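You operate a simulated robot arm through the tools that you are given. There is no shell and no other tool.

You run a simulated two-armed robot. Do the job below in one go: nothing can be reset, and whatever is moved stays where it is left.

TASK
Lay the blue-banded handset on GOOD, then clamp and test the grey-banded one.
Fine: the blue-banded one has passed: open the clamp and lay it on the GOOD side of the tray beside the tester; press test once; leave the grey-banded one clamped and the tester on. Where these are worked on the way, their far stop is far enough and under half their travel is too little: yellow clamp.
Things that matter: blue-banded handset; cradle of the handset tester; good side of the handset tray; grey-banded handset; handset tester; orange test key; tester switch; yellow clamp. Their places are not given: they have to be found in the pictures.

It is judged by the outcome, as a careful person would: the job done as asked, and still so three seconds after it is handed in. It fails if anything else is knocked over, pushed out of place, dropped, spilled or broken.

THE ROBOT
Two 6-joint arms with fingered hands on one trunk that stands fixed in place. Base frame: the origin is at the foot of the trunk, x ahead of it, y to its left, z up; the work surface is at about z = 0.8. Readings come in m, degrees, newtons and seconds.
The left shoulder is at [0.05, 0.17, 1.01], the right one opposite. With the tool pointing down near the work surface each hand reaches from about 0.5 to 0.78 m from the base axis, measured 20 degrees to its own side. Payload 3.5 kg a hand.
The TCP of each hand is the grasp point between the finger pads, 0.026 m short of the fingertips. In the tool frame z runs along the fingers and y along their closing line. The gripper opens to 0.132 m; its body begins 0.073 m behind the TCP. The gripper is a hand of 3 fingers: y runs from the thumb to the fingers, the wrist lies at [0, 0, -0.234] in the tool frame, and closing takes about 1.5 s.
Orientation is that of the tool frame in the base frame, as a unit quaternion [w, x, y, z]. With the fingers straight down and closing along the base's y, the tool's x points along the base's -x, its y along +y and its z along -z.

THE INTERFACE
- The arms move only by the tool send_rows. It takes "left_steps", "right_steps" or both (then of equal length, played together; a hand with none holds still); each is a list of rows, each a list of 7 numbers: the shift along the base's x, y, z in units of 20 mm (1.0 is 20 mm), then the turn, a rotation vector about the base's x, y, z in units of 8 degrees (1.0 is 8 degrees), then the closure, from 0 (fully open) to 1 (shut). In form: [[dx, dy, dz, ax, ay, az, claw], ...]. A call has 1 to 20 rows; each row shifts and turns the commanded pose from where the row before left it. A call with a number of a shift or a turn outside -1 to 1 is refused whole. A row lasts 0.2 s, in which the tool goes at most 0.05 m and 8.6 degrees; a call with a longer step from one row to the next is refused whole, and so is a gripper value outside its range. A pose out of reach is approached as far as the arm can. The call stops where the force on the tool passes 40 N (or 10 N more than at its start, if that is more) or the arm is blocked; 0.2 s more then pass. Each finger travels about 0.153 m/s and halts on what it meets, pressing with about 32 N; the grip force reading is that of the motor and also rises with nothing between the fingers. The clock runs only during rows and for 0.2 s after the last one: add rows that do not move to give the fingers time. The reply holds the time, the measured pose of the TCP, the force on the tool along the base axes, the opening and the grip force, in the units named above and with some noise, with the torque about the TCP (base axes, N m) and any sound that the robot's microphone picked up.
- Cameras (640 x 400 px; columns grow to the right, rows downward): "scene" is now at [0.0275, 0.0057, 1.6036]; the picture's right is [0.00, -1.00, 0.00], its down [-0.69, -0.00, -0.72] and it looks along [0.72, 0.00, -0.69] (base axes); focal length 336 px, centre (320, 200). "left" rides on the left gripper at [-0.062, 0.003, -0.092] in its tool frame; the picture's right is [-0.05, -1.00, 0.00], its down [0.83, -0.04, -0.56] and it looks along [0.55, -0.03, 0.83] (tool axes); focal length 230 px, centre (320, 200). "right" rides on the right gripper at [0.062, 0.003, -0.092] in its tool frame; the picture's right is [-0.05, 1.00, 0.00], its down [-0.83, -0.04, -0.56] and it looks along [-0.55, -0.03, 0.83] (tool axes); focal length 230 px, centre (320, 200).
- snapshot(camera): a new picture of that camera. It takes no simulated time.
- move_column(by): slides the trunk up (or, below 0, down) by that many m; the arms and the scene camera ride with it, the base frame stays. It gives what a move gives, with no picture.
- grasp_type(shape, hand): the hand has 3 fingers and takes this shape, open, in about a second: jaw (thumb against the fingers, like two jaws); tri (thumb and two fingers); tip (a fingertip pinch); poke (one finger out to press); point (the index stretched); flat (the hand flat); cup (the hand cupped); fist (a fist). The gripper value then closes the fingers along that shape, each until it touches; the sizes above hold for jaw. It gives what a move gives, with no picture.
- pan_tilt(pan, tilt): turns the head with the scene camera to pan (to the left, within 86 degrees either way) and tilt (down, from -29 to 69), counted from straight ahead of the robot. It gives what a move gives.
- probe_pixels(camera, pixels): there is no depth. For up to 12 entries [column, row, z] of the newest picture of that camera ("zoom" is the newest enlarged one), the place [x, y] in the base frame at which the ray of that pixel passes the height z, good to about 0.002 m, but the place of the scene camera against the robot may be out by one fixed shift of up to 0.018 m in any direction. It takes no simulated time.
- enlarge(camera, box): a new picture of the part [left, top, right, bottom] of that camera's present view, enlarged. It takes no simulated time.
- sign_off(): hands the job in; it is judged then, once.

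Open the grippers and draw the arms clear of the work before you hand the job in, unless the task says otherwise.

The tools are called by a JSON object that holds its "op" and its "data". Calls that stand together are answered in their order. send_rows: Moves the arms, as the interface text tells. Its arguments: {"type":"object","properties":{"left_steps":{"type":"array"},"right_steps":{"type":"array"}},"required":[]} The other tools are called the same way: move_column (by) moves the trunk up or down; grasp_type (shape, hand) gives the hand a shape; pan_tilt (pan, tilt) turns the head that bears the scene camera; snapshot (camera) takes a picture; probe_pixels (camera, pixels) gives the place at which the rays of pixels pass given heights; enlarge (camera, box) takes an enlarged picture of a part of a camera's view; sign_off () hands the job in.

At the start:

```text
time: 0.0
left_eef_pos: [0.5766, 0.3264, 1.1045]
left_orientation: [0.0, 0.0, 1.0, 0.0]
left_ft_force: [0.4, -0.3, 0.3]
left_ft_torque: [0.02, 0.04, 0.04]
left_opening: 0.1318
left_finger_force: 0.0
left_shape: jaw
right_eef_pos: [0.6564, -0.1321, 1.113]
right_orientation: [0.0, 0.0, 1.0, 0.0]
right_ft_force: [0.1, -0.7, -0.1]
right_ft_torque: [0.01, 0.03, 0.02]
right_opening: 0.1316
right_finger_force: 0.1
right_shape: jaw
trunk travel left (down, up): [-0.625, 0.085]
head pan, tilt (commanded): [0.1, 43.9]
```

scene: 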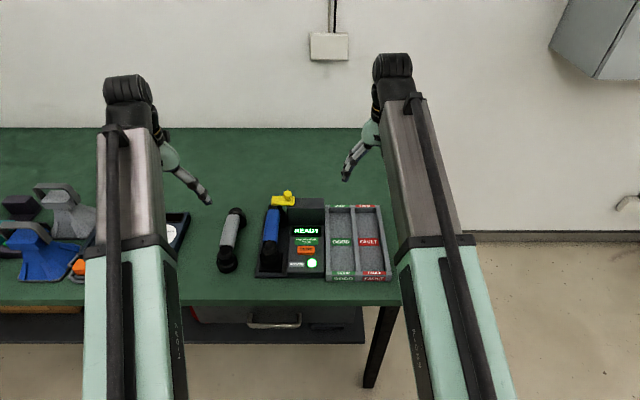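
right: 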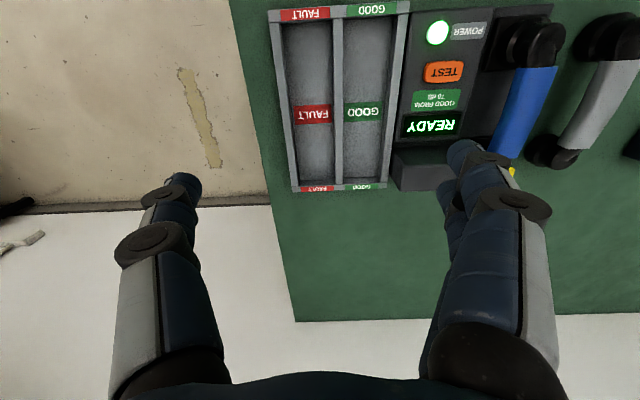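
left: 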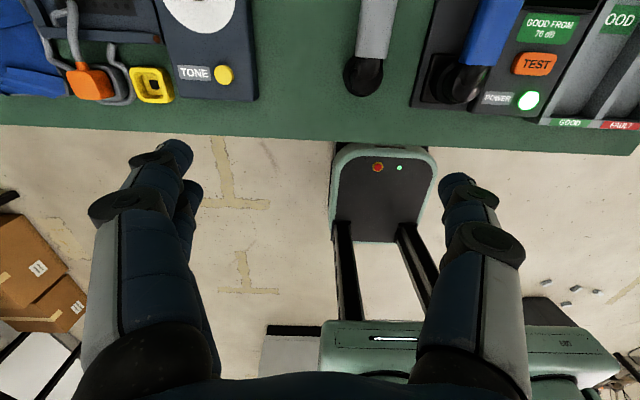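

The scene picture shows the tester around pixel (290,240) with the blue handset in its cradle, a yellow clamp at (285,198) and the grey handset at (232,240). I take enlarged views to see the details.

{"op": "enlarge", "data": {"camera": "scene", "box": [200, 170, 400, 295]}}

{"op": "enlarge", "data": {"camera": "right", "box": [380, 0, 640, 200]}}

{"op": "enlarge", "data": {"camera": "scene", "box": [0, 170, 200, 295]}}

```text
3.20 times, centred on (300, 232) of scene
```

zoom: 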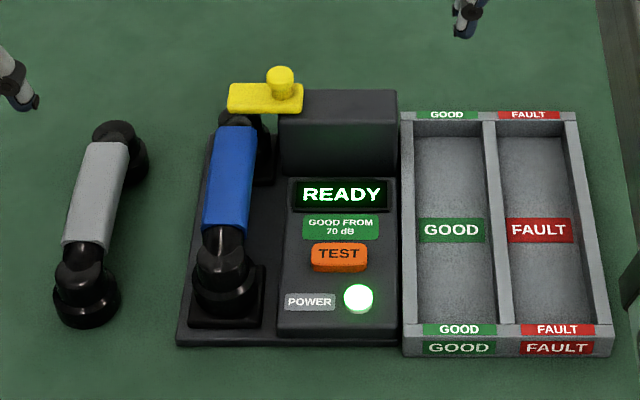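

```text
2.00 times, centred on (510, 100) of right
```

zoom: 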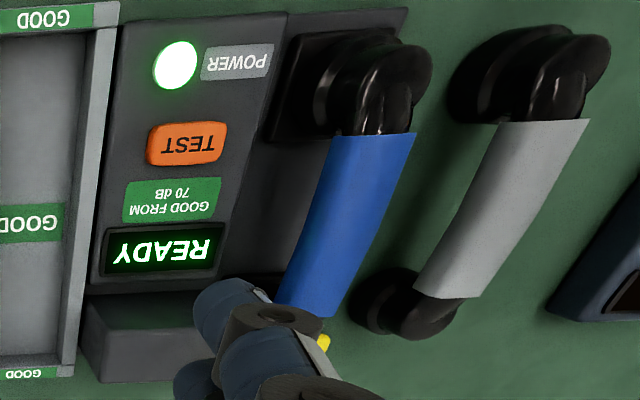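

```text
3.20 times, centred on (100, 232) of scene
```

zoom: 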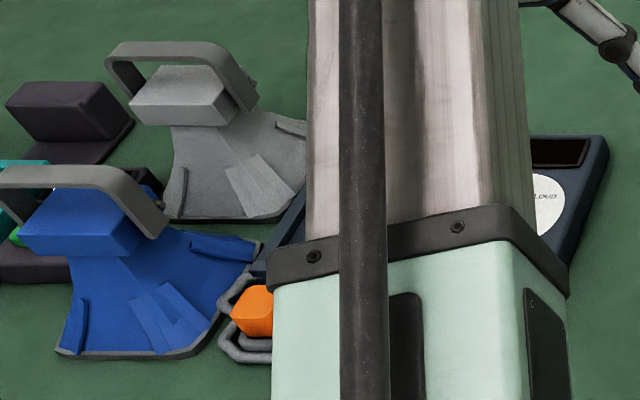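

I probe the key points in the scene picture: grey handset ends, blue handset ends, clamp, test key, power button, and GOOD compartment corners at estimated heights.

{"op": "probe_pixels", "data": {"camera": "scene", "pixels": [[226.6, 262, 0.82], [237.5, 215, 0.82], [270, 258, 0.84], [276, 212, 0.84], [287, 196, 0.88], [306, 250, 0.86], [312, 263, 0.86], [331, 209, 0.83], [331, 273, 0.83], [353, 209, 0.83], [353, 273, 0.83], [258, 277, 0.8]]}}

{"op": "probe_pixels", "data": {"camera": "right", "pixels": [[438, 32, 0.86], [444, 72, 0.86], [535, 45, 0.85], [530, 120, 0.85], [343, 15, 0.83], [343, 185, 0.83], [395, 15, 0.83], [383, 185, 0.83], [600, 45, 0.83], [560, 150, 0.83]]}}

```text
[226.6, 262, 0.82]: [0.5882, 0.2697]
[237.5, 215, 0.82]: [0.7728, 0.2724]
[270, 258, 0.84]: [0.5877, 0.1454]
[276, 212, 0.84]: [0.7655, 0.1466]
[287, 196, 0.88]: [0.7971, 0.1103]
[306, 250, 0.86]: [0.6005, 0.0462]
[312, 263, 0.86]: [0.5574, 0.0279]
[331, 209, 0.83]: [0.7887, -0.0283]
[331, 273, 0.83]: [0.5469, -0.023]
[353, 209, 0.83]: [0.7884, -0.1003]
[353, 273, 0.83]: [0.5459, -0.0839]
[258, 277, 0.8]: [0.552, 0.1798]
```

```text
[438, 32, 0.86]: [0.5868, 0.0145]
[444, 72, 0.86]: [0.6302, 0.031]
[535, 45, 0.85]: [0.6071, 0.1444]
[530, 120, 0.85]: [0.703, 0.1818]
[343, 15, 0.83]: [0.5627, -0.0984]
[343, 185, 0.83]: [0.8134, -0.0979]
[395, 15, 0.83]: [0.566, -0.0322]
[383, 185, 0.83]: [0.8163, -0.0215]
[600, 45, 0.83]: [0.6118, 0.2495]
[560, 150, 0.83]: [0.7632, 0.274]
```

I zoom tightly on the clamp and on the cradle to understand how the clamp moves.

{"op": "enlarge", "data": {"camera": "scene", "box": [260, 182, 330, 226]}}

{"op": "enlarge", "data": {"camera": "scene", "box": [250, 226, 330, 282]}}

{"op": "enlarge", "data": {"camera": "scene", "box": [210, 200, 290, 280]}}

```text
9.09 times, centred on (295, 204) of scene
```

zoom: 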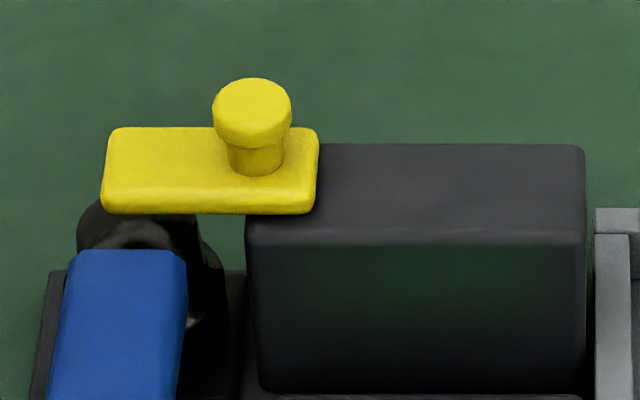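

```text
7.14 times, centred on (290, 254) of scene
```

zoom: 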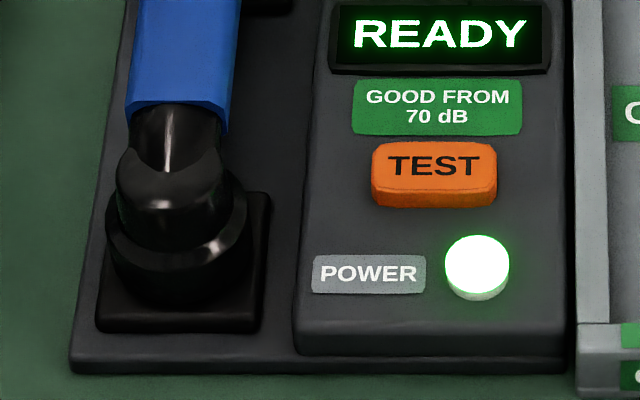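

```text
5.00 times, centred on (250, 240) of scene
```

zoom: 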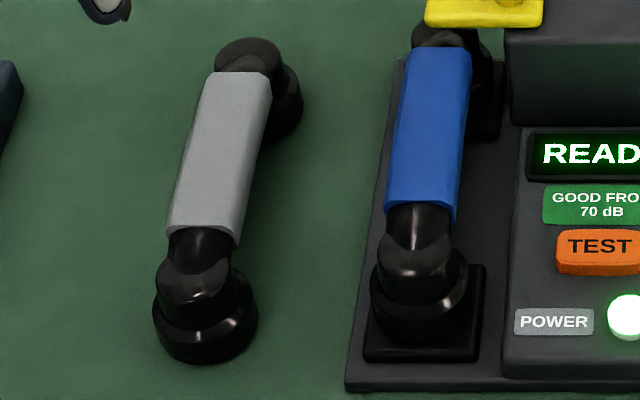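

The clamp appears to be a yellow plate with a knob on top of the rear block (knob at zoom (252,110)), reaching over the blue handset's far end. I shift the right hand left above the tester to see it from its own camera.

{"op": "send_rows", "data": {"right_steps": [[-0.3, 0.8, 0, 0, 0, 0, 0], [-0.3, 0.8, 0, 0, 0, 0, 0], [-0.3, 0.8, 0, 0, 0, 0, 0], [-0.3, 0.8, 0, 0, 0, 0, 0], [-0.3, 0.8, 0, 0, 0, 0, 0], [-0.3, 0.8, 0, 0, 0, 0, 0], [-0.3, 0.8, 0, 0, 0, 0, 0], [-0.3, 0.8, 0, 0, 0, 0, 0], [-0.3, 0.8, 0, 0, 0, 0, 0], [-0.3, 0.8, 0, 0, 0, 0, 0]]}}

{"op": "snapshot", "data": {"camera": "right"}}

```text
time: 2.2
left_eef_pos: [0.5762, 0.3269, 1.1048]
left_orientation: [0.0, -0.001, 1.0, 0.0]
left_ft_force: [-0.3, 0.1, 0.2]
left_ft_torque: [0.02, -0.01, 0.02]
left_opening: 0.1321
left_finger_force: 0.2
left_shape: jaw
right_eef_pos: [0.5961, 0.0273, 1.1122]
right_orientation: [0.0, 0.0, 1.0, 0.0]
right_ft_force: [0.8, 0.2, 0.4]
right_ft_torque: [-0.01, -0.02, -0.06]
right_opening: 0.1316
right_finger_force: 0.0
right_shape: jaw
trunk travel left (down, up): [-0.625, 0.085]
head pan, tilt (commanded): [0.1, 43.9]
```

```text
taken
```

right: 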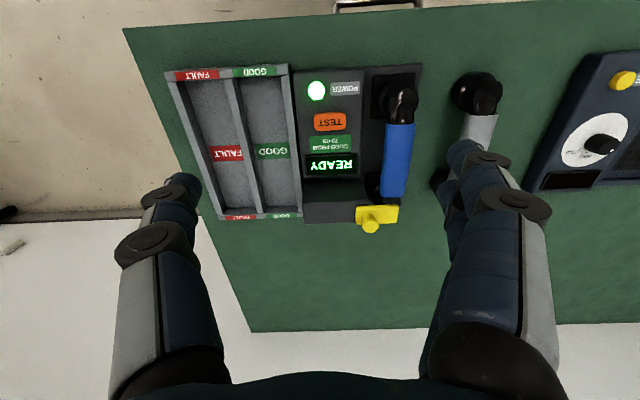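

The right view now shows the whole tester, clamp at (375,215), blue handset (395,150) and grey partly hidden. I enlarge parts to measure.

{"op": "enlarge", "data": {"camera": "right", "box": [290, 60, 450, 240]}}

{"op": "enlarge", "data": {"camera": "right", "box": [150, 50, 310, 230]}}

{"op": "enlarge", "data": {"camera": "right", "box": [350, 55, 510, 215]}}

```text
2.22 times, centred on (370, 150) of right
```

zoom: 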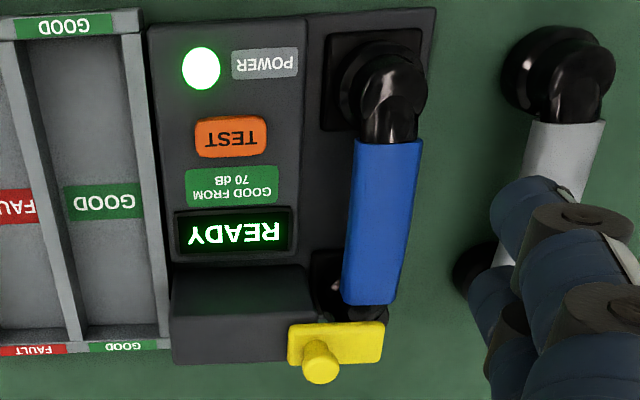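

```text
2.22 times, centred on (230, 140) of right
```

zoom: 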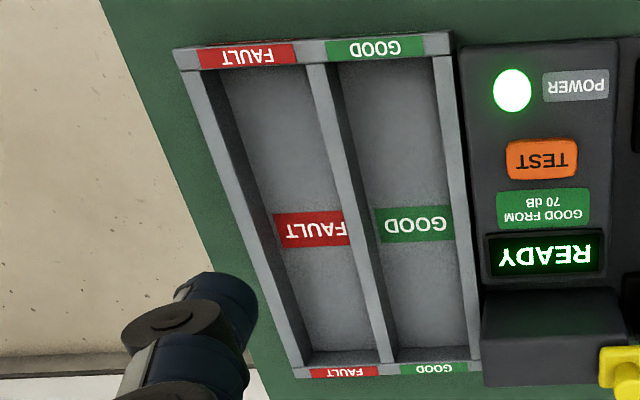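

```text
2.50 times, centred on (430, 135) of right
```

zoom: 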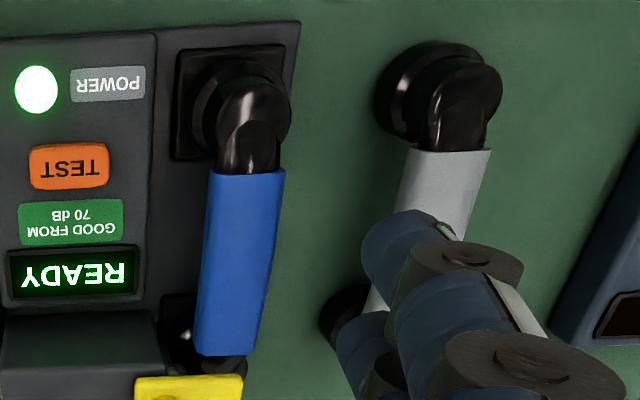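

I probe matching features at two heights from both cameras (power button, test key, knob top, base corner, handset cups) to triangulate and find the scene camera's shift.

{"op": "probe_pixels", "data": {"camera": "scene", "pixels": [[312.0, 263.1, 0.8], [312.0, 263.1, 0.9], [306.1, 249.5, 0.8], [306.1, 249.5, 0.9], [287.5, 193.6, 0.8], [287.5, 193.6, 0.9], [255.7, 277.5, 0.8], [255.7, 277.5, 0.9], [226.6, 262, 0.8], [226.6, 262, 0.9]]}}

{"op": "probe_pixels", "data": {"camera": "right", "pixels": [[316.4, 91, 0.8], [316.4, 91, 0.9], [329.6, 121.4, 0.8], [329.6, 121.4, 0.9], [370.2, 222.2, 0.8], [370.2, 222.2, 0.9], [420.8, 63.8, 0.8], [420.8, 63.8, 0.9], [474, 93, 0.8], [474, 93, 0.9]]}}

```text
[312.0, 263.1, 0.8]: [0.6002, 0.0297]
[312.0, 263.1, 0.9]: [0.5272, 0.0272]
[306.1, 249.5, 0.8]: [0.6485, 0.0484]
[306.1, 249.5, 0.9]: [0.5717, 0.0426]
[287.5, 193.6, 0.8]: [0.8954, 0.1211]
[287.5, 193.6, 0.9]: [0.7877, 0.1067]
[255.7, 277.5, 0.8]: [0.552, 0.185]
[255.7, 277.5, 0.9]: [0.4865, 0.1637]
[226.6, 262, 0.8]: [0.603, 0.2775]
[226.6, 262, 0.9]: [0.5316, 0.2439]
```

```text
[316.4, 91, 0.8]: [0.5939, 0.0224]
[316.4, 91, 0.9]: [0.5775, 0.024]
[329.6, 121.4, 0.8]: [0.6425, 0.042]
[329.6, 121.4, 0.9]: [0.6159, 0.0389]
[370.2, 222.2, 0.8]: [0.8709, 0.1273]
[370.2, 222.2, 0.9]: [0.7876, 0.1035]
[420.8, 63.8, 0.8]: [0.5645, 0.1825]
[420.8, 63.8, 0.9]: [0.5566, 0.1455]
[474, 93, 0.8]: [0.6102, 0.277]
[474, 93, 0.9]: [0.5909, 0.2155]
```

The right camera views agree on power button ≈ (0.587,0.023,0.84) and test key ≈ (0.632,0.041,0.84), and the scene camera is off by about (-0.015,+0.005). I move the right hand lower and forward for a closer look at clamp height and the handset.

{"op": "send_rows", "data": {"right_steps": [[0.4, 0.3, -0.8, 0, 0, 0, 0], [0.4, 0.3, -0.8, 0, 0, 0, 0], [0.4, 0.3, -0.8, 0, 0, 0, 0], [0.4, 0.3, -0.8, 0, 0, 0, 0], [0.4, 0.3, -0.8, 0, 0, 0, 0], [0.2, 0.2, -0.8, 0, 0, 0, 0], [0, 0, 0, 0, 0, 0, 0]]}}

{"op": "snapshot", "data": {"camera": "right"}}

{"op": "enlarge", "data": {"camera": "right", "box": [280, 60, 440, 240]}}

```text
time: 3.8
left_eef_pos: [0.5757, 0.3274, 1.105]
left_orientation: [0.0, 0.0, 1.0, -0.001]
left_ft_force: [0.6, 0.1, -0.1]
left_ft_torque: [0.05, 0.02, 0.02]
left_opening: 0.1314
left_finger_force: 0.0
left_shape: jaw
right_eef_pos: [0.6398, 0.0614, 1.0155]
right_orientation: [0.0, 0.0, 1.0, 0.0]
right_ft_force: [0.2, -1.3, -0.6]
right_ft_torque: [0.02, 0.02, -0.01]
right_opening: 0.132
right_finger_force: 0.0
right_shape: jaw
trunk travel left (down, up): [-0.625, 0.085]
head pan, tilt (commanded): [0.1, 43.9]
```

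```text
taken
```

right: 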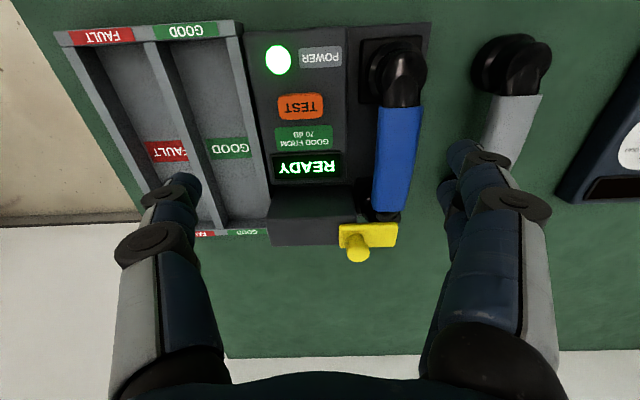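

```text
2.22 times, centred on (360, 150) of right
```

zoom: 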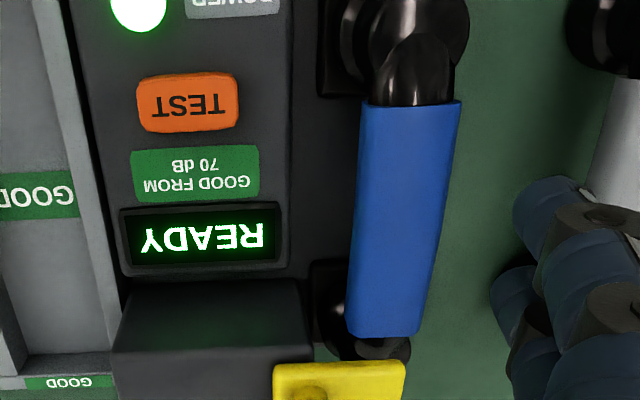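

I enlarge the clamp closely in the right view.

{"op": "enlarge", "data": {"camera": "right", "box": [310, 200, 430, 275]}}

{"op": "enlarge", "data": {"camera": "right", "box": [340, 20, 460, 95]}}

{"op": "probe_pixels", "data": {"camera": "right", "pixels": [[302, 106, 0.84], [278, 60, 0.84], [340, 246, 0.86], [397, 246, 0.86], [340, 246, 0.92], [397, 246, 0.92]]}}

```text
5.33 times, centred on (370, 238) of right
```

zoom: 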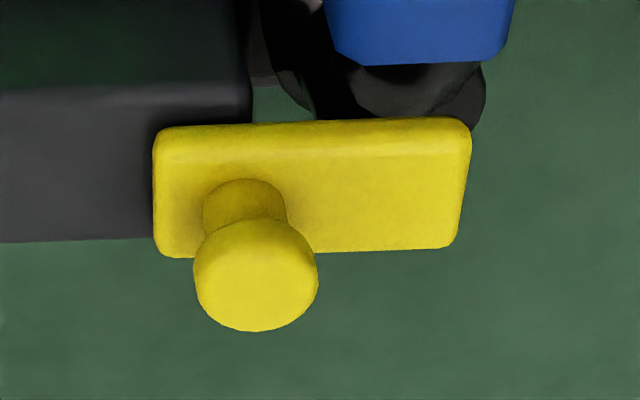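

```text
5.33 times, centred on (400, 58) of right
```

zoom: 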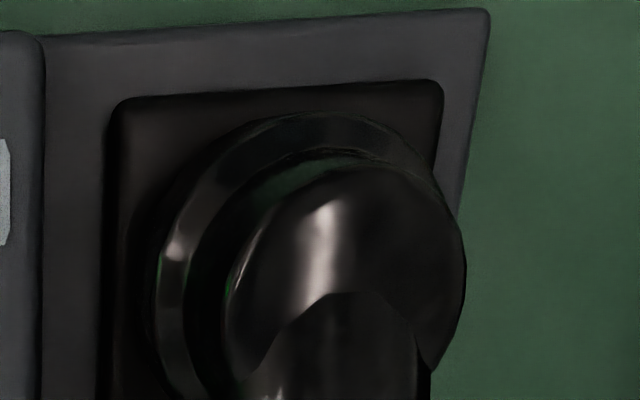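

```text
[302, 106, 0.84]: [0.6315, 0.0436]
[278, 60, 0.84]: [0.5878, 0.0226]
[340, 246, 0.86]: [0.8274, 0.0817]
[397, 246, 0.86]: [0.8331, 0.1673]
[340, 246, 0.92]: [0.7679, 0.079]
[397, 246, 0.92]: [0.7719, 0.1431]
```

I probe the knob head and the plate corners in this view at two heights for triangulation.

{"op": "probe_pixels", "data": {"camera": "right", "pixels": [[358.0, 252.1, 0.85], [358.0, 252.1, 0.95], [340.2, 226, 0.85], [340.2, 226, 0.95], [398.0, 225.5, 0.85], [398.0, 225.5, 0.95], [373, 95, 0.85], [422, 100, 0.85], [371, 211, 0.85], [407, 212, 0.85], [357, 240, 0.85], [357, 240, 0.95]]}}

```text
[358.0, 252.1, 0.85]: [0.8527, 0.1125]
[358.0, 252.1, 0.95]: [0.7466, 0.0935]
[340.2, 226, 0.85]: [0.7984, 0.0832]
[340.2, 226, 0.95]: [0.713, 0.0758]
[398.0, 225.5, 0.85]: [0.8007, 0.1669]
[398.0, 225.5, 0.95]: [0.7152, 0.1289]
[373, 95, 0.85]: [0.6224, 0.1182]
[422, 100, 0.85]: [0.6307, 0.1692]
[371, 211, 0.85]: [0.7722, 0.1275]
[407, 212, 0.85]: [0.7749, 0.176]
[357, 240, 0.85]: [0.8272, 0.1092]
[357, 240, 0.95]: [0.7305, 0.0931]
```

The knob triangulates to about (0.745,0.093,0.953), so the clamp and handset are taller than I assumed. I probe the blue band's corners in both cameras to get the handle height.

{"op": "probe_pixels", "data": {"camera": "right", "pixels": [[379, 106, 0.85], [379, 106, 0.9], [424, 106, 0.85], [424, 106, 0.9], [372.3, 211, 0.85], [372.3, 211, 0.9], [405.2, 212.3, 0.85], [405.2, 212.3, 0.9], [490, 96, 0.85], [490, 96, 0.9], [540, 96, 0.85], [540, 96, 0.9]]}}

{"op": "probe_pixels", "data": {"camera": "scene", "pixels": [[263, 241, 0.85], [263, 241, 0.9], [277, 244.4, 0.85], [277, 244.4, 0.9], [268, 209.6, 0.85], [268, 209.6, 0.9], [280, 210.4, 0.85], [280, 210.4, 0.9], [219, 245.4, 0.85], [233.6, 248.5, 0.85], [228.6, 214.6, 0.85], [240, 216, 0.85]]}}

```text
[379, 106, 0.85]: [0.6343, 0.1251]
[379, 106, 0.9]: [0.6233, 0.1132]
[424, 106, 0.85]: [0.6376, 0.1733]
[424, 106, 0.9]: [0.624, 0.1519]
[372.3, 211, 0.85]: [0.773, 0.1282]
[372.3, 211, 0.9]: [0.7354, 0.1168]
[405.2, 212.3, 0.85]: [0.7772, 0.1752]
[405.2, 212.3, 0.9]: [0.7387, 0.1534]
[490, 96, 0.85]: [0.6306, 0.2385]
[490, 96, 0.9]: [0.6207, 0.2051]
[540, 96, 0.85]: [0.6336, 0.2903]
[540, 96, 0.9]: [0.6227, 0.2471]
```

```text
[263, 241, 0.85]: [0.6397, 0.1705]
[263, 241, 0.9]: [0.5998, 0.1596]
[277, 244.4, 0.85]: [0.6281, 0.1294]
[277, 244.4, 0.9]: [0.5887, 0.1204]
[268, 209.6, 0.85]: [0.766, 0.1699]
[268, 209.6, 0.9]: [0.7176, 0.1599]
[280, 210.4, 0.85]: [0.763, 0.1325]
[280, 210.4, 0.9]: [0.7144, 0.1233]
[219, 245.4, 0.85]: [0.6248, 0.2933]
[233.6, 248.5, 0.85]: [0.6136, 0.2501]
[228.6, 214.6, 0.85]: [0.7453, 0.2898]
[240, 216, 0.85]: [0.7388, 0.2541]
```

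Triangulation puts the blue handle top at z≈0.885, centre (0.695,0.141), the grey handle top at z≈0.858, centre (0.695,0.266), and the clamp plate near z≈0.92. I park the right hand off to the right and bring the left hand over the clamp with a forward tilt so its camera can see it from above.

{"op": "send_rows", "data": {"right_steps": [[-0.1, -0.9, 0.3, 0, 0, 0, 0], [-0.1, -0.9, 0.3, 0, 0, 0, 0], [-0.1, -0.9, 0.3, 0, 0, 0, 0], [-0.1, -0.9, 0.3, 0, 0, 0, 0], [-0.1, -0.9, 0.3, 0, 0, 0, 0], [-0.1, -0.9, 0.3, 0, 0, 0, 0], [-0.1, -0.9, 0.3, 0, 0, 0, 0], [-0.1, -0.9, 0.3, 0, 0, 0, 0], [-0.1, -0.9, 0.3, 0, 0, 0, 0], [-0.1, -0.9, 0.3, 0, 0, 0, 0], [-0.1, -0.9, 0.3, 0, 0, 0, 0], [-0.1, -0.9, 0.3, 0, 0, 0, 0], [-0.1, -0.9, 0.3, 0, 0, 0, 0], [-0.1, -0.9, 0.3, 0, 0, 0, 0], [-0.1, -0.9, 0.3, 0, 0, 0, 0], [-0.1, -0.9, 0.3, 0, 0, 0, 0], [0, -0.9, 0, 0, 0, 0, 0], [0, -0.9, 0, 0, 0, 0, 0], [0, 0, 0, 0, 0, 0, 0], [0, 0, 0, 0, 0, 0, 0]], "left_steps": [[0, 0, 0, 0, 0, 0, 0], [0, 0, 0, 0, 0, 0, 0], [0, 0, 0, 0, 0, 0, 0], [0, 0, 0, 0, 0, 0, 0], [0, 0, 0, 0, 0, 0, 0], [0, 0, 0, 0, 0, 0, 0], [0, 0, 0, 0, 0, 0, 0], [0.6, -0.87, -0.23, 0, -0.25, 0, 0], [0.6, -0.87, -0.23, 0, -0.25, 0, 0], [0.6, -0.87, -0.23, 0, -0.25, 0, 0], [0.6, -0.87, -0.23, 0, -0.25, 0, 0], [0.6, -0.87, -0.23, 0, -0.25, 0, 0], [0.6, -0.87, -0.23, 0, -0.25, 0, 0], [0.6, -0.87, -0.23, 0, -0.25, 0, 0], [0.6, -0.87, -0.23, 0, -0.25, 0, 0], [0.6, -0.87, -0.23, 0, -0.25, 0, 0], [0.6, -0.87, -0.23, 0, -0.25, 0, 0], [0.6, -0.87, -0.23, 0, -0.25, 0, 0], [0.6, -0.87, -0.23, 0, -0.25, 0, 0], [0, 0, 0, 0, 0, 0, 0]]}}

{"op": "snapshot", "data": {"camera": "left"}}

{"op": "snapshot", "data": {"camera": "scene"}}

```text
time: 8.0
left_eef_pos: [0.72, 0.117, 1.0487]
left_orientation: [0.208, 0.0, 0.978, 0.0]
left_ft_force: [-0.4, 0.7, -0.1]
left_ft_torque: [0.05, -0.02, 0.0]
left_opening: 0.1319
left_finger_force: 0.1
left_shape: jaw
right_eef_pos: [0.6072, -0.2627, 1.112]
right_orientation: [0.0, 0.0, 1.0, 0.0]
right_ft_force: [0.7, -0.5, 0.3]
right_ft_torque: [-0.01, 0.03, 0.0]
right_opening: 0.1323
right_finger_force: 0.1
right_shape: jaw
trunk travel left (down, up): [-0.625, 0.085]
head pan, tilt (commanded): [0.1, 43.9]
```

```text
taken
```

left: 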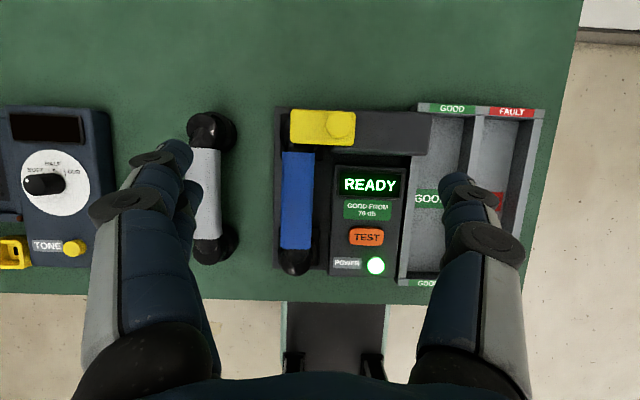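

```text
taken
```

scene: 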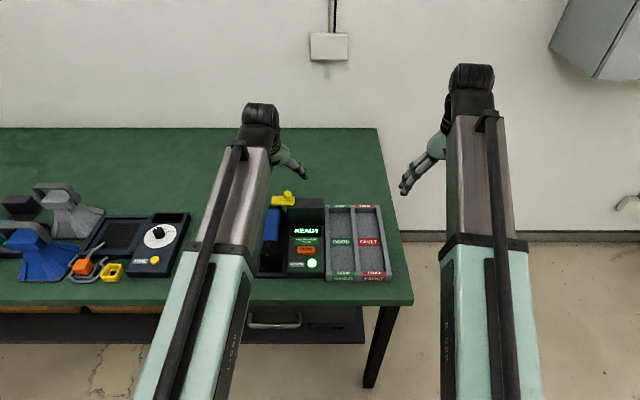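

The left camera gives a near top-down view with the clamp at (322,127). I enlarge it and probe the features.

{"op": "enlarge", "data": {"camera": "left", "box": [260, 90, 440, 290]}}

{"op": "probe_pixels", "data": {"camera": "left", "pixels": [[376, 265, 0.84], [366, 237, 0.84], [340, 124, 0.85], [340, 124, 0.95], [290, 111, 0.85], [290, 111, 0.95], [355, 111, 0.85], [355, 111, 0.95], [356, 146, 0.92], [290, 144, 0.92]]}}

{"op": "enlarge", "data": {"camera": "left", "box": [270, 95, 370, 157]}}

```text
2.00 times, centred on (350, 190) of left
```

zoom: 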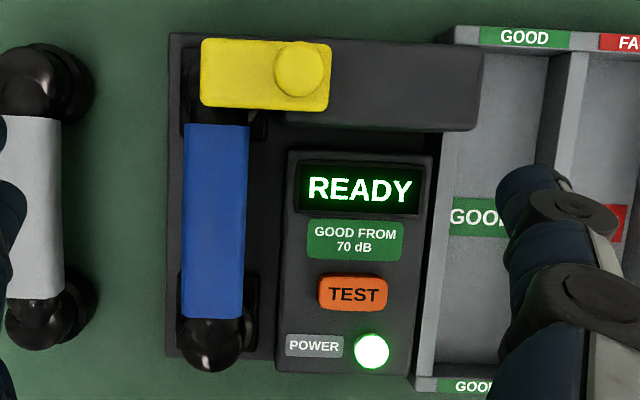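

```text
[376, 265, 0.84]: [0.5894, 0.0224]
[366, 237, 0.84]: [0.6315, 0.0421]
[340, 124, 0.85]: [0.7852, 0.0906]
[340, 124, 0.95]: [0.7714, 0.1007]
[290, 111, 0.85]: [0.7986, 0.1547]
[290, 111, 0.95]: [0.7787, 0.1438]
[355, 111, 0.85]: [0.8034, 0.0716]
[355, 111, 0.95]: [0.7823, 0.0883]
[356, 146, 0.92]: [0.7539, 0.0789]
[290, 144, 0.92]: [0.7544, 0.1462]
```

```text
6.40 times, centred on (320, 126) of left
```

zoom: 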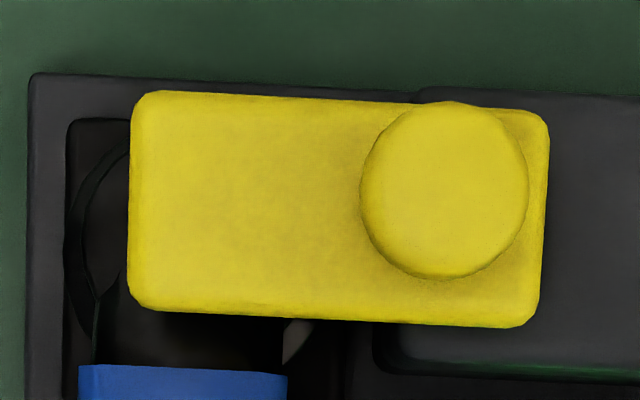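

The left view triangulates with the right one: knob head ≈ (0.775,0.098,0.923), clamp plate x 0.757–0.788, y 0.080–0.149, z ≈ 0.893–0.905, seemingly sliding along y on the rear block. I set the left hand to the poke shape (well above everything) to see the single finger for pushing the knob.

{"op": "grasp_type", "data": {"hand": "left", "shape": "poke"}}

{"op": "snapshot", "data": {"camera": "left"}}

{"op": "snapshot", "data": {"camera": "right"}}

{"op": "enlarge", "data": {"camera": "scene", "box": [230, 100, 330, 220]}}

```text
time: 8.9
left_eef_pos: [0.7191, 0.1186, 1.05]
left_orientation: [0.208, 0.0, 0.978, 0.0]
left_ft_force: [0.2, 0.6, -0.6]
left_ft_torque: [0.03, 0.02, 0.0]
left_opening: 0.0
left_finger_force: 0.0
left_shape: poke
right_eef_pos: [0.6078, -0.2619, 1.1127]
right_orientation: [0.0, 0.0, 1.0, 0.0]
right_ft_force: [0.2, -0.6, 0.1]
right_ft_torque: [0.0, 0.01, -0.02]
right_opening: 0.1323
right_finger_force: 0.1
right_shape: jaw
trunk travel left (down, up): [-0.625, 0.085]
head pan, tilt (commanded): [0.1, 43.9]
```

```text
taken
```

left: 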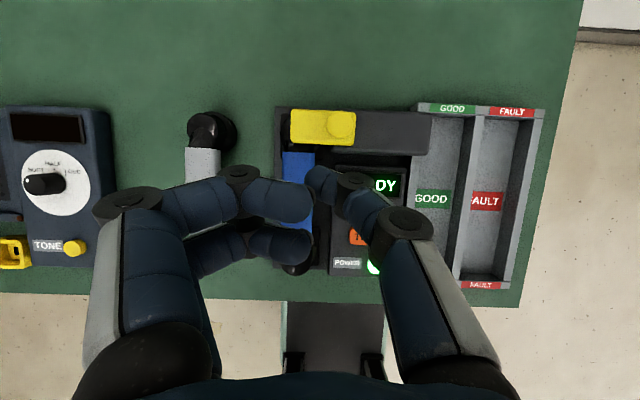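

```text
taken
```

right: 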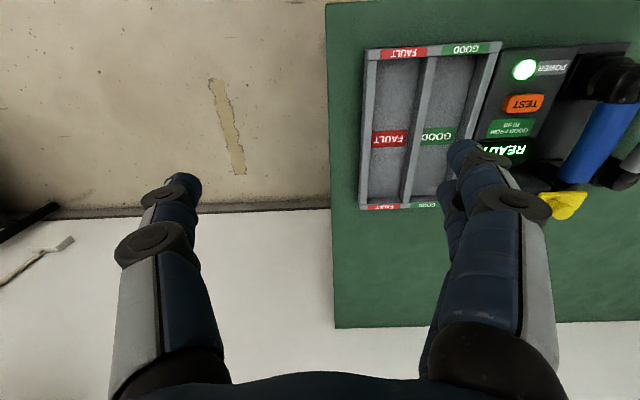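

```text
3.33 times, centred on (280, 160) of scene
```

zoom: 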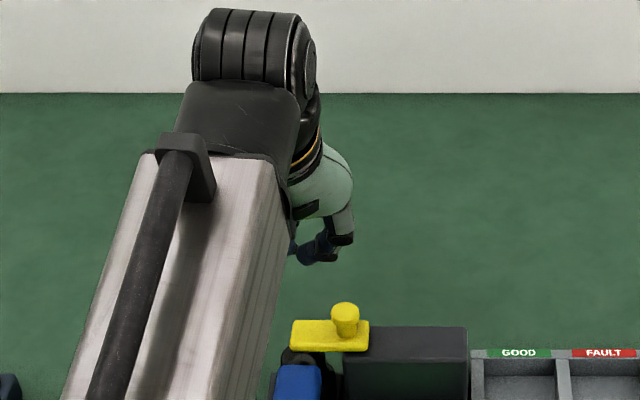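

The poke shape leans the thumb in, which suits pressing straight down but not pushing sideways, so I return the left hand to jaw and will straddle the knob. I move to about 6 cm above the knob with the gripper partly closed and check.

{"op": "grasp_type", "data": {"hand": "left", "shape": "jaw"}}

{"op": "send_rows", "data": {"left_steps": [[0.56, -0.26, -0.5, 0, 0, 0, 0.3], [0.56, -0.26, -0.5, 0, 0, 0, 0.55], [0.56, -0.26, -0.5, 0, 0, 0, 0.55], [0.56, -0.26, -0.5, 0, 0, 0, 0.55], [0, 0, 0, 0, 0, 0, 0.55], [0, 0, 0, 0, 0, 0, 0.55]]}}

{"op": "snapshot", "data": {"camera": "left"}}

```text
time: 9.8
left_eef_pos: [0.7195, 0.1172, 1.0501]
left_orientation: [0.208, 0.0, 0.978, 0.0]
left_ft_force: [-0.6, 0.2, -0.2]
left_ft_torque: [0.0, 0.0, 0.05]
left_opening: 0.132
left_finger_force: 0.1
left_shape: jaw
right_eef_pos: [0.6089, -0.2619, 1.1129]
right_orientation: [0.0, 0.0, 1.0, 0.0]
right_ft_force: [-0.4, 0.2, -0.7]
right_ft_torque: [0.03, 0.02, -0.02]
right_opening: 0.132
right_finger_force: 0.1
right_shape: jaw
trunk travel left (down, up): [-0.625, 0.085]
head pan, tilt (commanded): [0.1, 43.9]
```

```text
time: 11.2
left_eef_pos: [0.7647, 0.0973, 1.01]
left_orientation: [0.208, 0.0, 0.978, 0.0]
left_ft_force: [0.3, -0.6, -0.8]
left_ft_torque: [-0.03, 0.0, 0.0]
left_opening: 0.06
left_finger_force: 0.1
left_shape: jaw
right_eef_pos: [0.6081, -0.263, 1.1132]
right_orientation: [0.001, 0.001, 1.0, 0.0]
right_ft_force: [0.2, 0.8, -0.7]
right_ft_torque: [0.01, 0.04, 0.01]
right_opening: 0.1317
right_finger_force: 0.1
right_shape: jaw
trunk travel left (down, up): [-0.625, 0.085]
head pan, tilt (commanded): [0.1, 43.9]
```

```text
taken
```

left: 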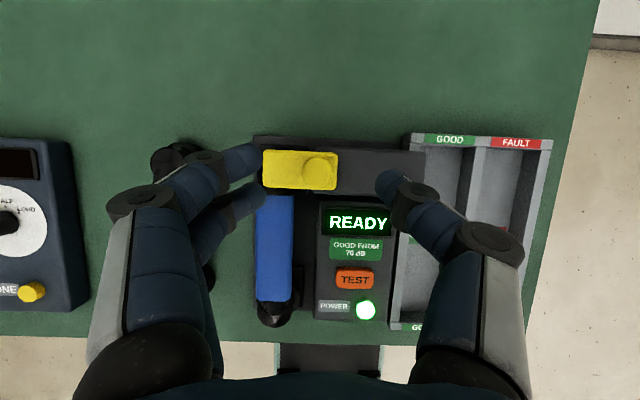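

The fingers sit either side of the knob (knob at (319,168), thumb tip (385,183), finger tips (247,157)/(252,193)). I zoom in and probe the knob and plate once more before lowering.

{"op": "enlarge", "data": {"camera": "left", "box": [220, 130, 420, 255]}}

{"op": "probe_pixels", "data": {"camera": "left", "pixels": [[319.5, 167, 0.9], [319.5, 167, 0.925], [263, 151, 0.905], [338, 154, 0.905], [336, 190, 0.893], [263, 188, 0.893], [358, 310, 0.84], [355, 279, 0.84]]}}

```text
3.20 times, centred on (320, 192) of left
```

zoom: 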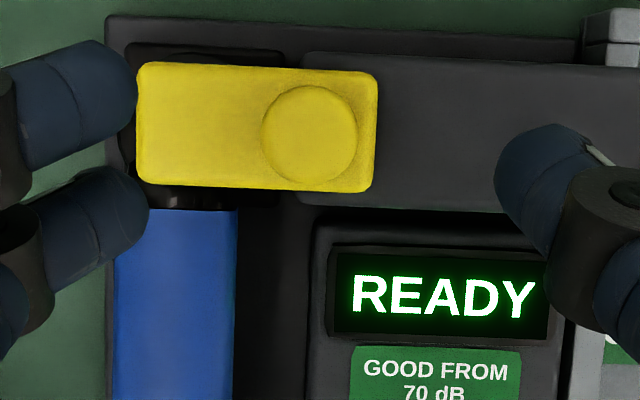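

```text
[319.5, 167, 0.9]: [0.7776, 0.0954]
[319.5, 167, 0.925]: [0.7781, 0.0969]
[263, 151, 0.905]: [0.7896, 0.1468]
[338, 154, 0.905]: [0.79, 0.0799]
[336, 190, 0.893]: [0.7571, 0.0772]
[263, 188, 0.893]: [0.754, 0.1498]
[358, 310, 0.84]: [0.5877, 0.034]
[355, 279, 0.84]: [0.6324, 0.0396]
```

The knob centre is at about (0.7735,0.099); I lower straight down so the fingertips straddle the knob just above the plate (TCP z≈0.939).

{"op": "send_rows", "data": {"left_steps": [[-0.05, 0.05, -0.9, 0, 0, 0, 0.55], [0, 0, -0.9, 0, 0, 0, 0.55], [0, 0, -0.9, 0, 0, 0, 0.55], [0, 0, -0.5, 0, 0, 0, 0.55], [0, 0, -0.3, 0, 0, 0, 0.55], [0, 0, 0, 0, 0, 0, 0.55]]}}

{"op": "snapshot", "data": {"camera": "left"}}

{"op": "enlarge", "data": {"camera": "scene", "box": [260, 150, 340, 215]}}

```text
time: 12.6
left_eef_pos: [0.7638, 0.0978, 0.9384]
left_orientation: [0.208, 0.001, 0.978, 0.0]
left_ft_force: [-0.4, 0.5, -0.2]
left_ft_torque: [-0.03, -0.03, -0.01]
left_opening: 0.0602
left_finger_force: 0.0
left_shape: jaw
right_eef_pos: [0.6075, -0.2627, 1.1123]
right_orientation: [0.0, 0.001, 1.0, 0.0]
right_ft_force: [-0.3, 0.1, -0.2]
right_ft_torque: [-0.02, -0.04, 0.0]
right_opening: 0.1321
right_finger_force: 0.1
right_shape: jaw
trunk travel left (down, up): [-0.625, 0.085]
head pan, tilt (commanded): [0.1, 43.9]
```

```text
taken
```

left: 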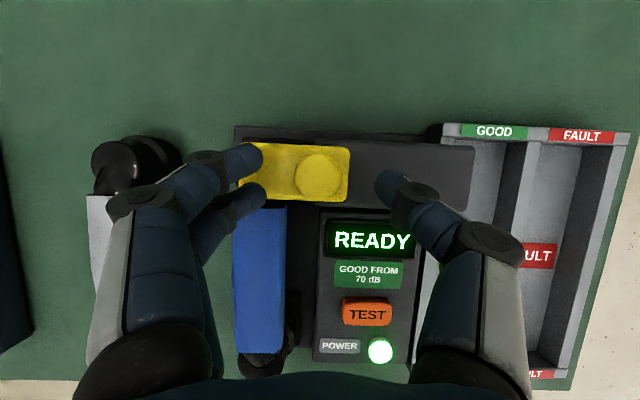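

```text
6.15 times, centred on (300, 182) of scene
```

zoom: 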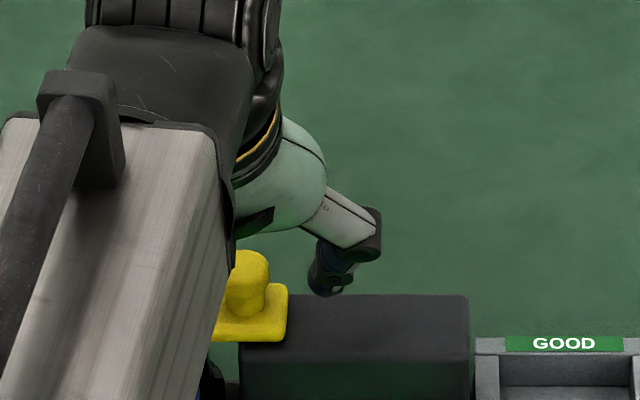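

The knob at (318,175) lies level with the fingertips. I move the hand slowly toward -y so the fingers push the knob off the handset side.

{"op": "send_rows", "data": {"left_steps": [[0, -0.4, 0, 0, 0, 0, 0.55], [0, -0.3, 0, 0, 0, 0, 0.55], [0, -0.3, 0, 0, 0, 0, 0.55], [0, -0.3, 0, 0, 0, 0, 0.55], [0, -0.3, 0, 0, 0, 0, 0.55], [0, -0.3, 0, 0, 0, 0, 0.55], [0, 0, 0, 0, 0, 0, 0.55]]}}

{"op": "snapshot", "data": {"camera": "left"}}

```text
time: 14.2
left_eef_pos: [0.7632, 0.0609, 0.94]
left_orientation: [0.208, 0.001, 0.978, 0.0]
left_ft_force: [0.8, 0.3, 1.3]
left_ft_torque: [-0.02, 0.0, 0.0]
left_opening: 0.0605
left_finger_force: 0.0
left_shape: jaw
right_eef_pos: [0.6074, -0.2622, 1.1123]
right_orientation: [0.0, 0.0, 1.0, 0.0]
right_ft_force: [-0.7, -0.4, 0.0]
right_ft_torque: [-0.03, -0.03, 0.01]
right_opening: 0.1319
right_finger_force: 0.1
right_shape: jaw
trunk travel left (down, up): [-0.625, 0.085]
head pan, tilt (commanded): [0.1, 43.9]
```

```text
taken
```

left: 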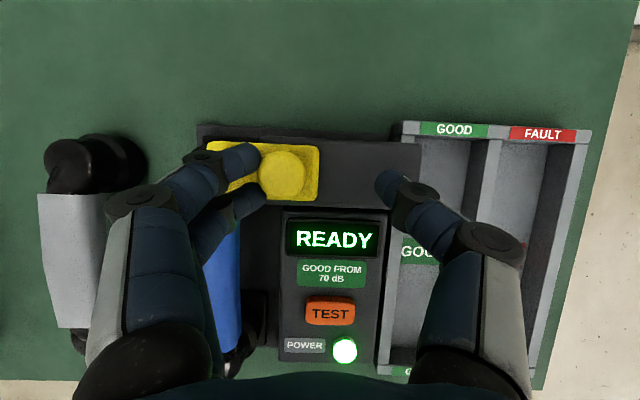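

The fingers now touch the knob (knob at (283,175)). I continue pushing toward -y in small steps, watching the force.

{"op": "send_rows", "data": {"left_steps": [[0, -0.25, 0, 0, 0, 0, 0.55], [0, -0.25, 0, 0, 0, 0, 0.55], [0, -0.25, 0, 0, 0, 0, 0.55], [0, -0.25, 0, 0, 0, 0, 0.55], [0, 0, 0, 0, 0, 0, 0.55]]}}

{"op": "snapshot", "data": {"camera": "left"}}

```text
time: 15.4
left_eef_pos: [0.7643, 0.0393, 0.9386]
left_orientation: [0.209, 0.0, 0.978, 0.0]
left_ft_force: [0.5, 0.6, 1.2]
left_ft_torque: [0.02, -0.04, -0.01]
left_opening: 0.0605
left_finger_force: 0.0
left_shape: jaw
right_eef_pos: [0.6077, -0.2618, 1.1125]
right_orientation: [0.0, 0.0, 1.0, 0.0]
right_ft_force: [-0.2, 0.3, -0.3]
right_ft_torque: [0.02, -0.01, -0.03]
right_opening: 0.1319
right_finger_force: 0.1
right_shape: jaw
trunk travel left (down, up): [-0.625, 0.085]
head pan, tilt (commanded): [0.1, 43.9]
```

```text
taken
```

left: 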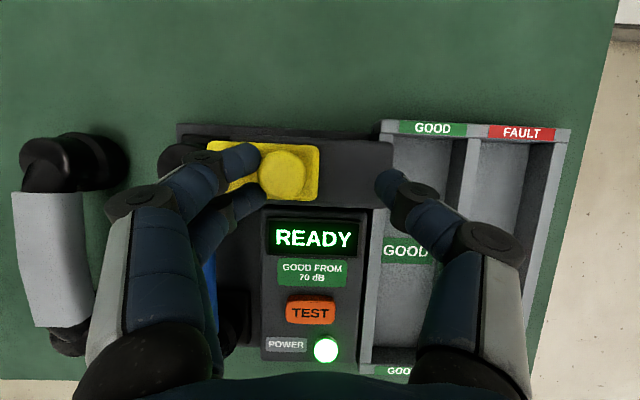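

The plate now slides with the hand (it no longer covers the pad at (185,155)), so the clamp is a slide along y. I keep pushing toward its far stop.

{"op": "send_rows", "data": {"left_steps": [[0, -0.3, 0, 0, 0, 0, 0.55], [0, -0.3, 0, 0, 0, 0, 0.55], [0, -0.3, 0, 0, 0, 0, 0.55], [0, -0.3, 0, 0, 0, 0, 0.55], [0, -0.25, 0, 0, 0, 0, 0.55], [0, -0.25, 0, 0, 0, 0, 0.55], [0, 0, 0, 0, 0, 0, 0.55]]}}

{"op": "snapshot", "data": {"camera": "left"}}

```text
time: 17.0
left_eef_pos: [0.7642, 0.0064, 0.9387]
left_orientation: [0.207, -0.001, 0.978, 0.0]
left_ft_force: [-1.8, 18.5, 0.3]
left_ft_torque: [0.26, 0.02, 0.25]
left_opening: 0.0748
left_finger_force: 0.0
left_shape: jaw
right_eef_pos: [0.6068, -0.2592, 1.1127]
right_orientation: [0.0, 0.0, 1.0, -0.001]
right_ft_force: [-0.2, -0.2, -0.1]
right_ft_torque: [-0.02, 0.0, 0.0]
right_opening: 0.1321
right_finger_force: 0.1
right_shape: jaw
trunk travel left (down, up): [-0.625, 0.085]
head pan, tilt (commanded): [0.1, 43.9]
```

```text
taken
```

left: 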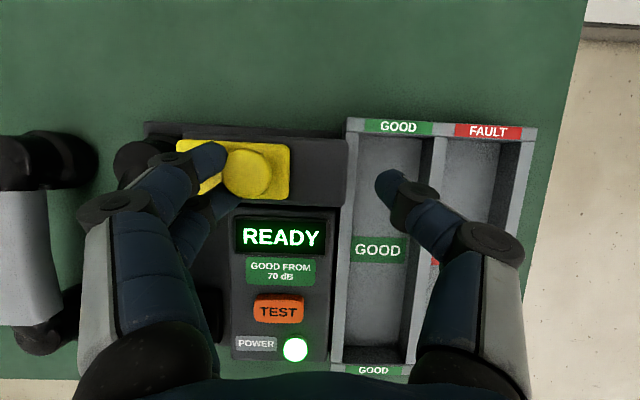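

A force of 18.5 N in +y and the fingers yielding show the clamp has met its stop. I ease back and lift, then look at the clamp.

{"op": "send_rows", "data": {"left_steps": [[0, 0.5, 0, 0, 0, 0, 0.5], [0, 0.4, 0, 0, 0, 0, 0.45], [0, 0, 0.8, 0, 0, 0, 0.45], [0, 0, 0.9, 0, 0, 0, 0.45], [0, 0, 0.9, 0, 0, 0, 0.45], [0, 0.5, 0.9, 0, 0, 0, 0.3], [0, 0.8, 0.8, 0, 0, 0, 0.2], [0, 0.8, 0.8, 0, 0, 0, 0.0], [0, 0, 0, 0, 0, 0, 0]]}}

{"op": "snapshot", "data": {"camera": "left"}}

{"op": "enlarge", "data": {"camera": "left", "box": [240, 90, 440, 290]}}

```text
time: 19.0
left_eef_pos: [0.7642, 0.0647, 1.0419]
left_orientation: [0.208, 0.0, 0.978, 0.0]
left_ft_force: [0.4, -1.0, 0.2]
left_ft_torque: [0.02, -0.02, -0.04]
left_opening: 0.132
left_finger_force: 0.1
left_shape: jaw
right_eef_pos: [0.6076, -0.2621, 1.1119]
right_orientation: [0.0, 0.0, 1.0, 0.0]
right_ft_force: [0.6, 0.1, -0.6]
right_ft_torque: [-0.01, 0.0, 0.0]
right_opening: 0.1318
right_finger_force: 0.1
right_shape: jaw
trunk travel left (down, up): [-0.625, 0.085]
head pan, tilt (commanded): [0.1, 43.9]
```

```text
taken
```

left: 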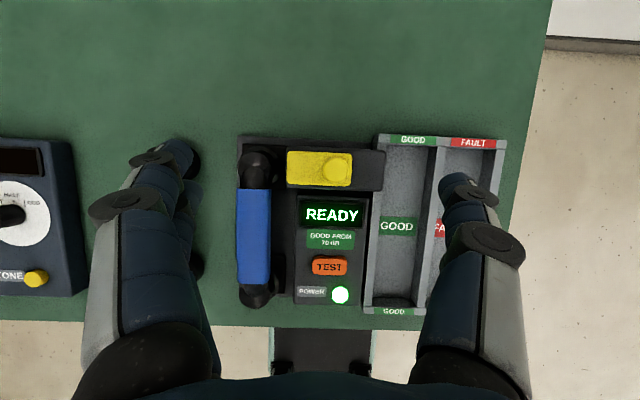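

```text
2.00 times, centred on (340, 190) of left
```

zoom: 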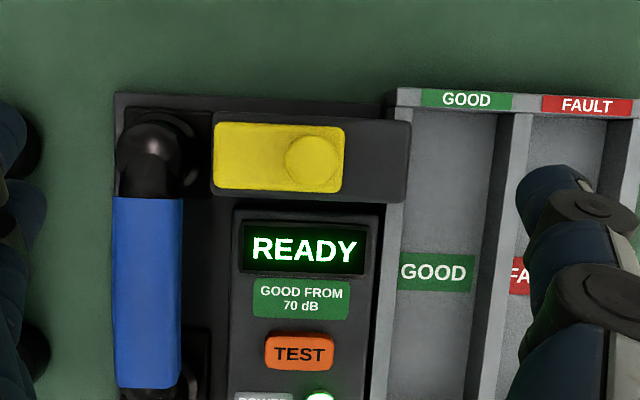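

The clamp is now fully clear: its +y end is flush with the rear block edge (zoom (213,155)) and the blue handset is free. I probe handle edges and panel edges in this view.

{"op": "probe_pixels", "data": {"camera": "left", "pixels": [[236, 188.5, 0.885], [271.5, 188.5, 0.885], [237.5, 285, 0.885], [271, 285, 0.885], [296, 197.5, 0.835], [336.5, 170, 0.923], [286.5, 152, 0.905], [352, 152, 0.905], [258, 168, 0.87], [377, 148, 0.83], [434, 148, 0.83], [365, 305, 0.83]]}}

{"op": "enlarge", "data": {"camera": "left", "box": [220, 130, 300, 320]}}

```text
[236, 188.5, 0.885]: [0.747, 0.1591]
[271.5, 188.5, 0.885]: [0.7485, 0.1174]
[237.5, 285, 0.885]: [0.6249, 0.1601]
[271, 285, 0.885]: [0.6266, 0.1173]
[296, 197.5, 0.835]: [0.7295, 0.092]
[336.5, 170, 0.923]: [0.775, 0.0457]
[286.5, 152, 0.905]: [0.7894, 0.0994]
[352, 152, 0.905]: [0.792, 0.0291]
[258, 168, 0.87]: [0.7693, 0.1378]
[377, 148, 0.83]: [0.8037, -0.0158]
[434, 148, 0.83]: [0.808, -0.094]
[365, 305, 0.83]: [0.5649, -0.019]
```

```text
2.11 times, centred on (260, 225) of left
```

zoom: 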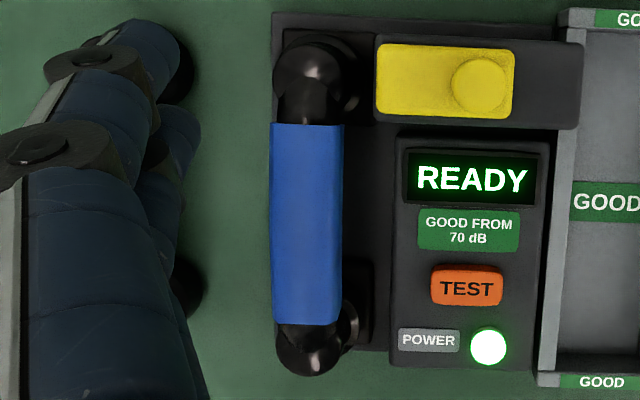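

Clamp open position: knob at (0.775,0.046), about 53 mm of travel. Blue handle spans x 0.625–0.748, y≈0.120–0.159; I go above its middle with the hand upright and gripper part closed (~0.086).

{"op": "send_rows", "data": {"left_steps": [[-0.643, 0.628, 0, 0, 0.5, 0, 0], [-0.643, 0.628, 0, 0, 0.5, 0, 0], [-0.643, 0.628, 0, 0, 0.5, 0, 0.2], [-0.643, 0.628, -0.4, 0, 0.5, 0, 0.35], [-0.643, 0.628, -0.6, 0, 0.5, 0, 0.35], [-0.643, 0.628, -0.6, 0, 0.5, 0, 0.35], [0, 0, -0.6, 0, 0, 0, 0.35], [0, 0, 0, 0, 0, 0, 0.35]]}}

{"op": "snapshot", "data": {"camera": "left"}}

{"op": "snapshot", "data": {"camera": "scene"}}

```text
time: 20.8
left_eef_pos: [0.6859, 0.1421, 0.9976]
left_orientation: [0.0, -0.001, 1.0, 0.0]
left_ft_force: [0.5, 0.5, 0.1]
left_ft_torque: [-0.01, -0.03, 0.01]
left_opening: 0.0861
left_finger_force: 0.0
left_shape: jaw
right_eef_pos: [0.6074, -0.2627, 1.1129]
right_orientation: [0.0, 0.0, 1.0, 0.0]
right_ft_force: [-0.8, -0.6, -0.3]
right_ft_torque: [0.0, 0.02, 0.01]
right_opening: 0.132
right_finger_force: 0.1
right_shape: jaw
trunk travel left (down, up): [-0.625, 0.085]
head pan, tilt (commanded): [0.1, 43.9]
```

```text
taken
```

left: 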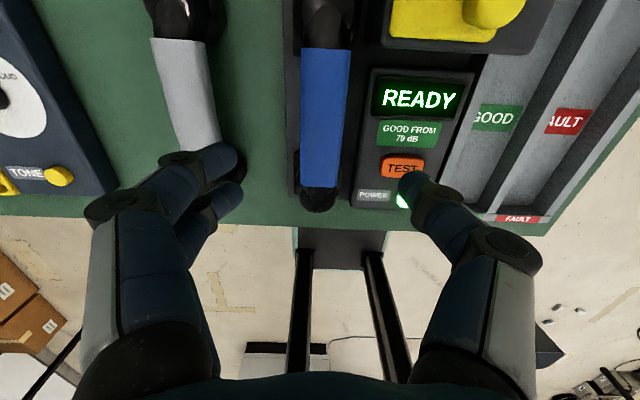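

```text
taken
```

scene: 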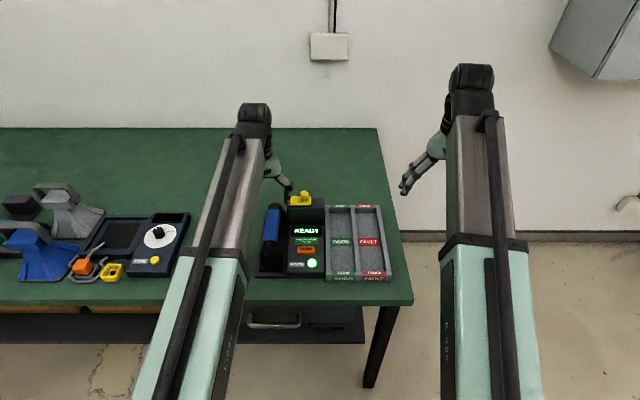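

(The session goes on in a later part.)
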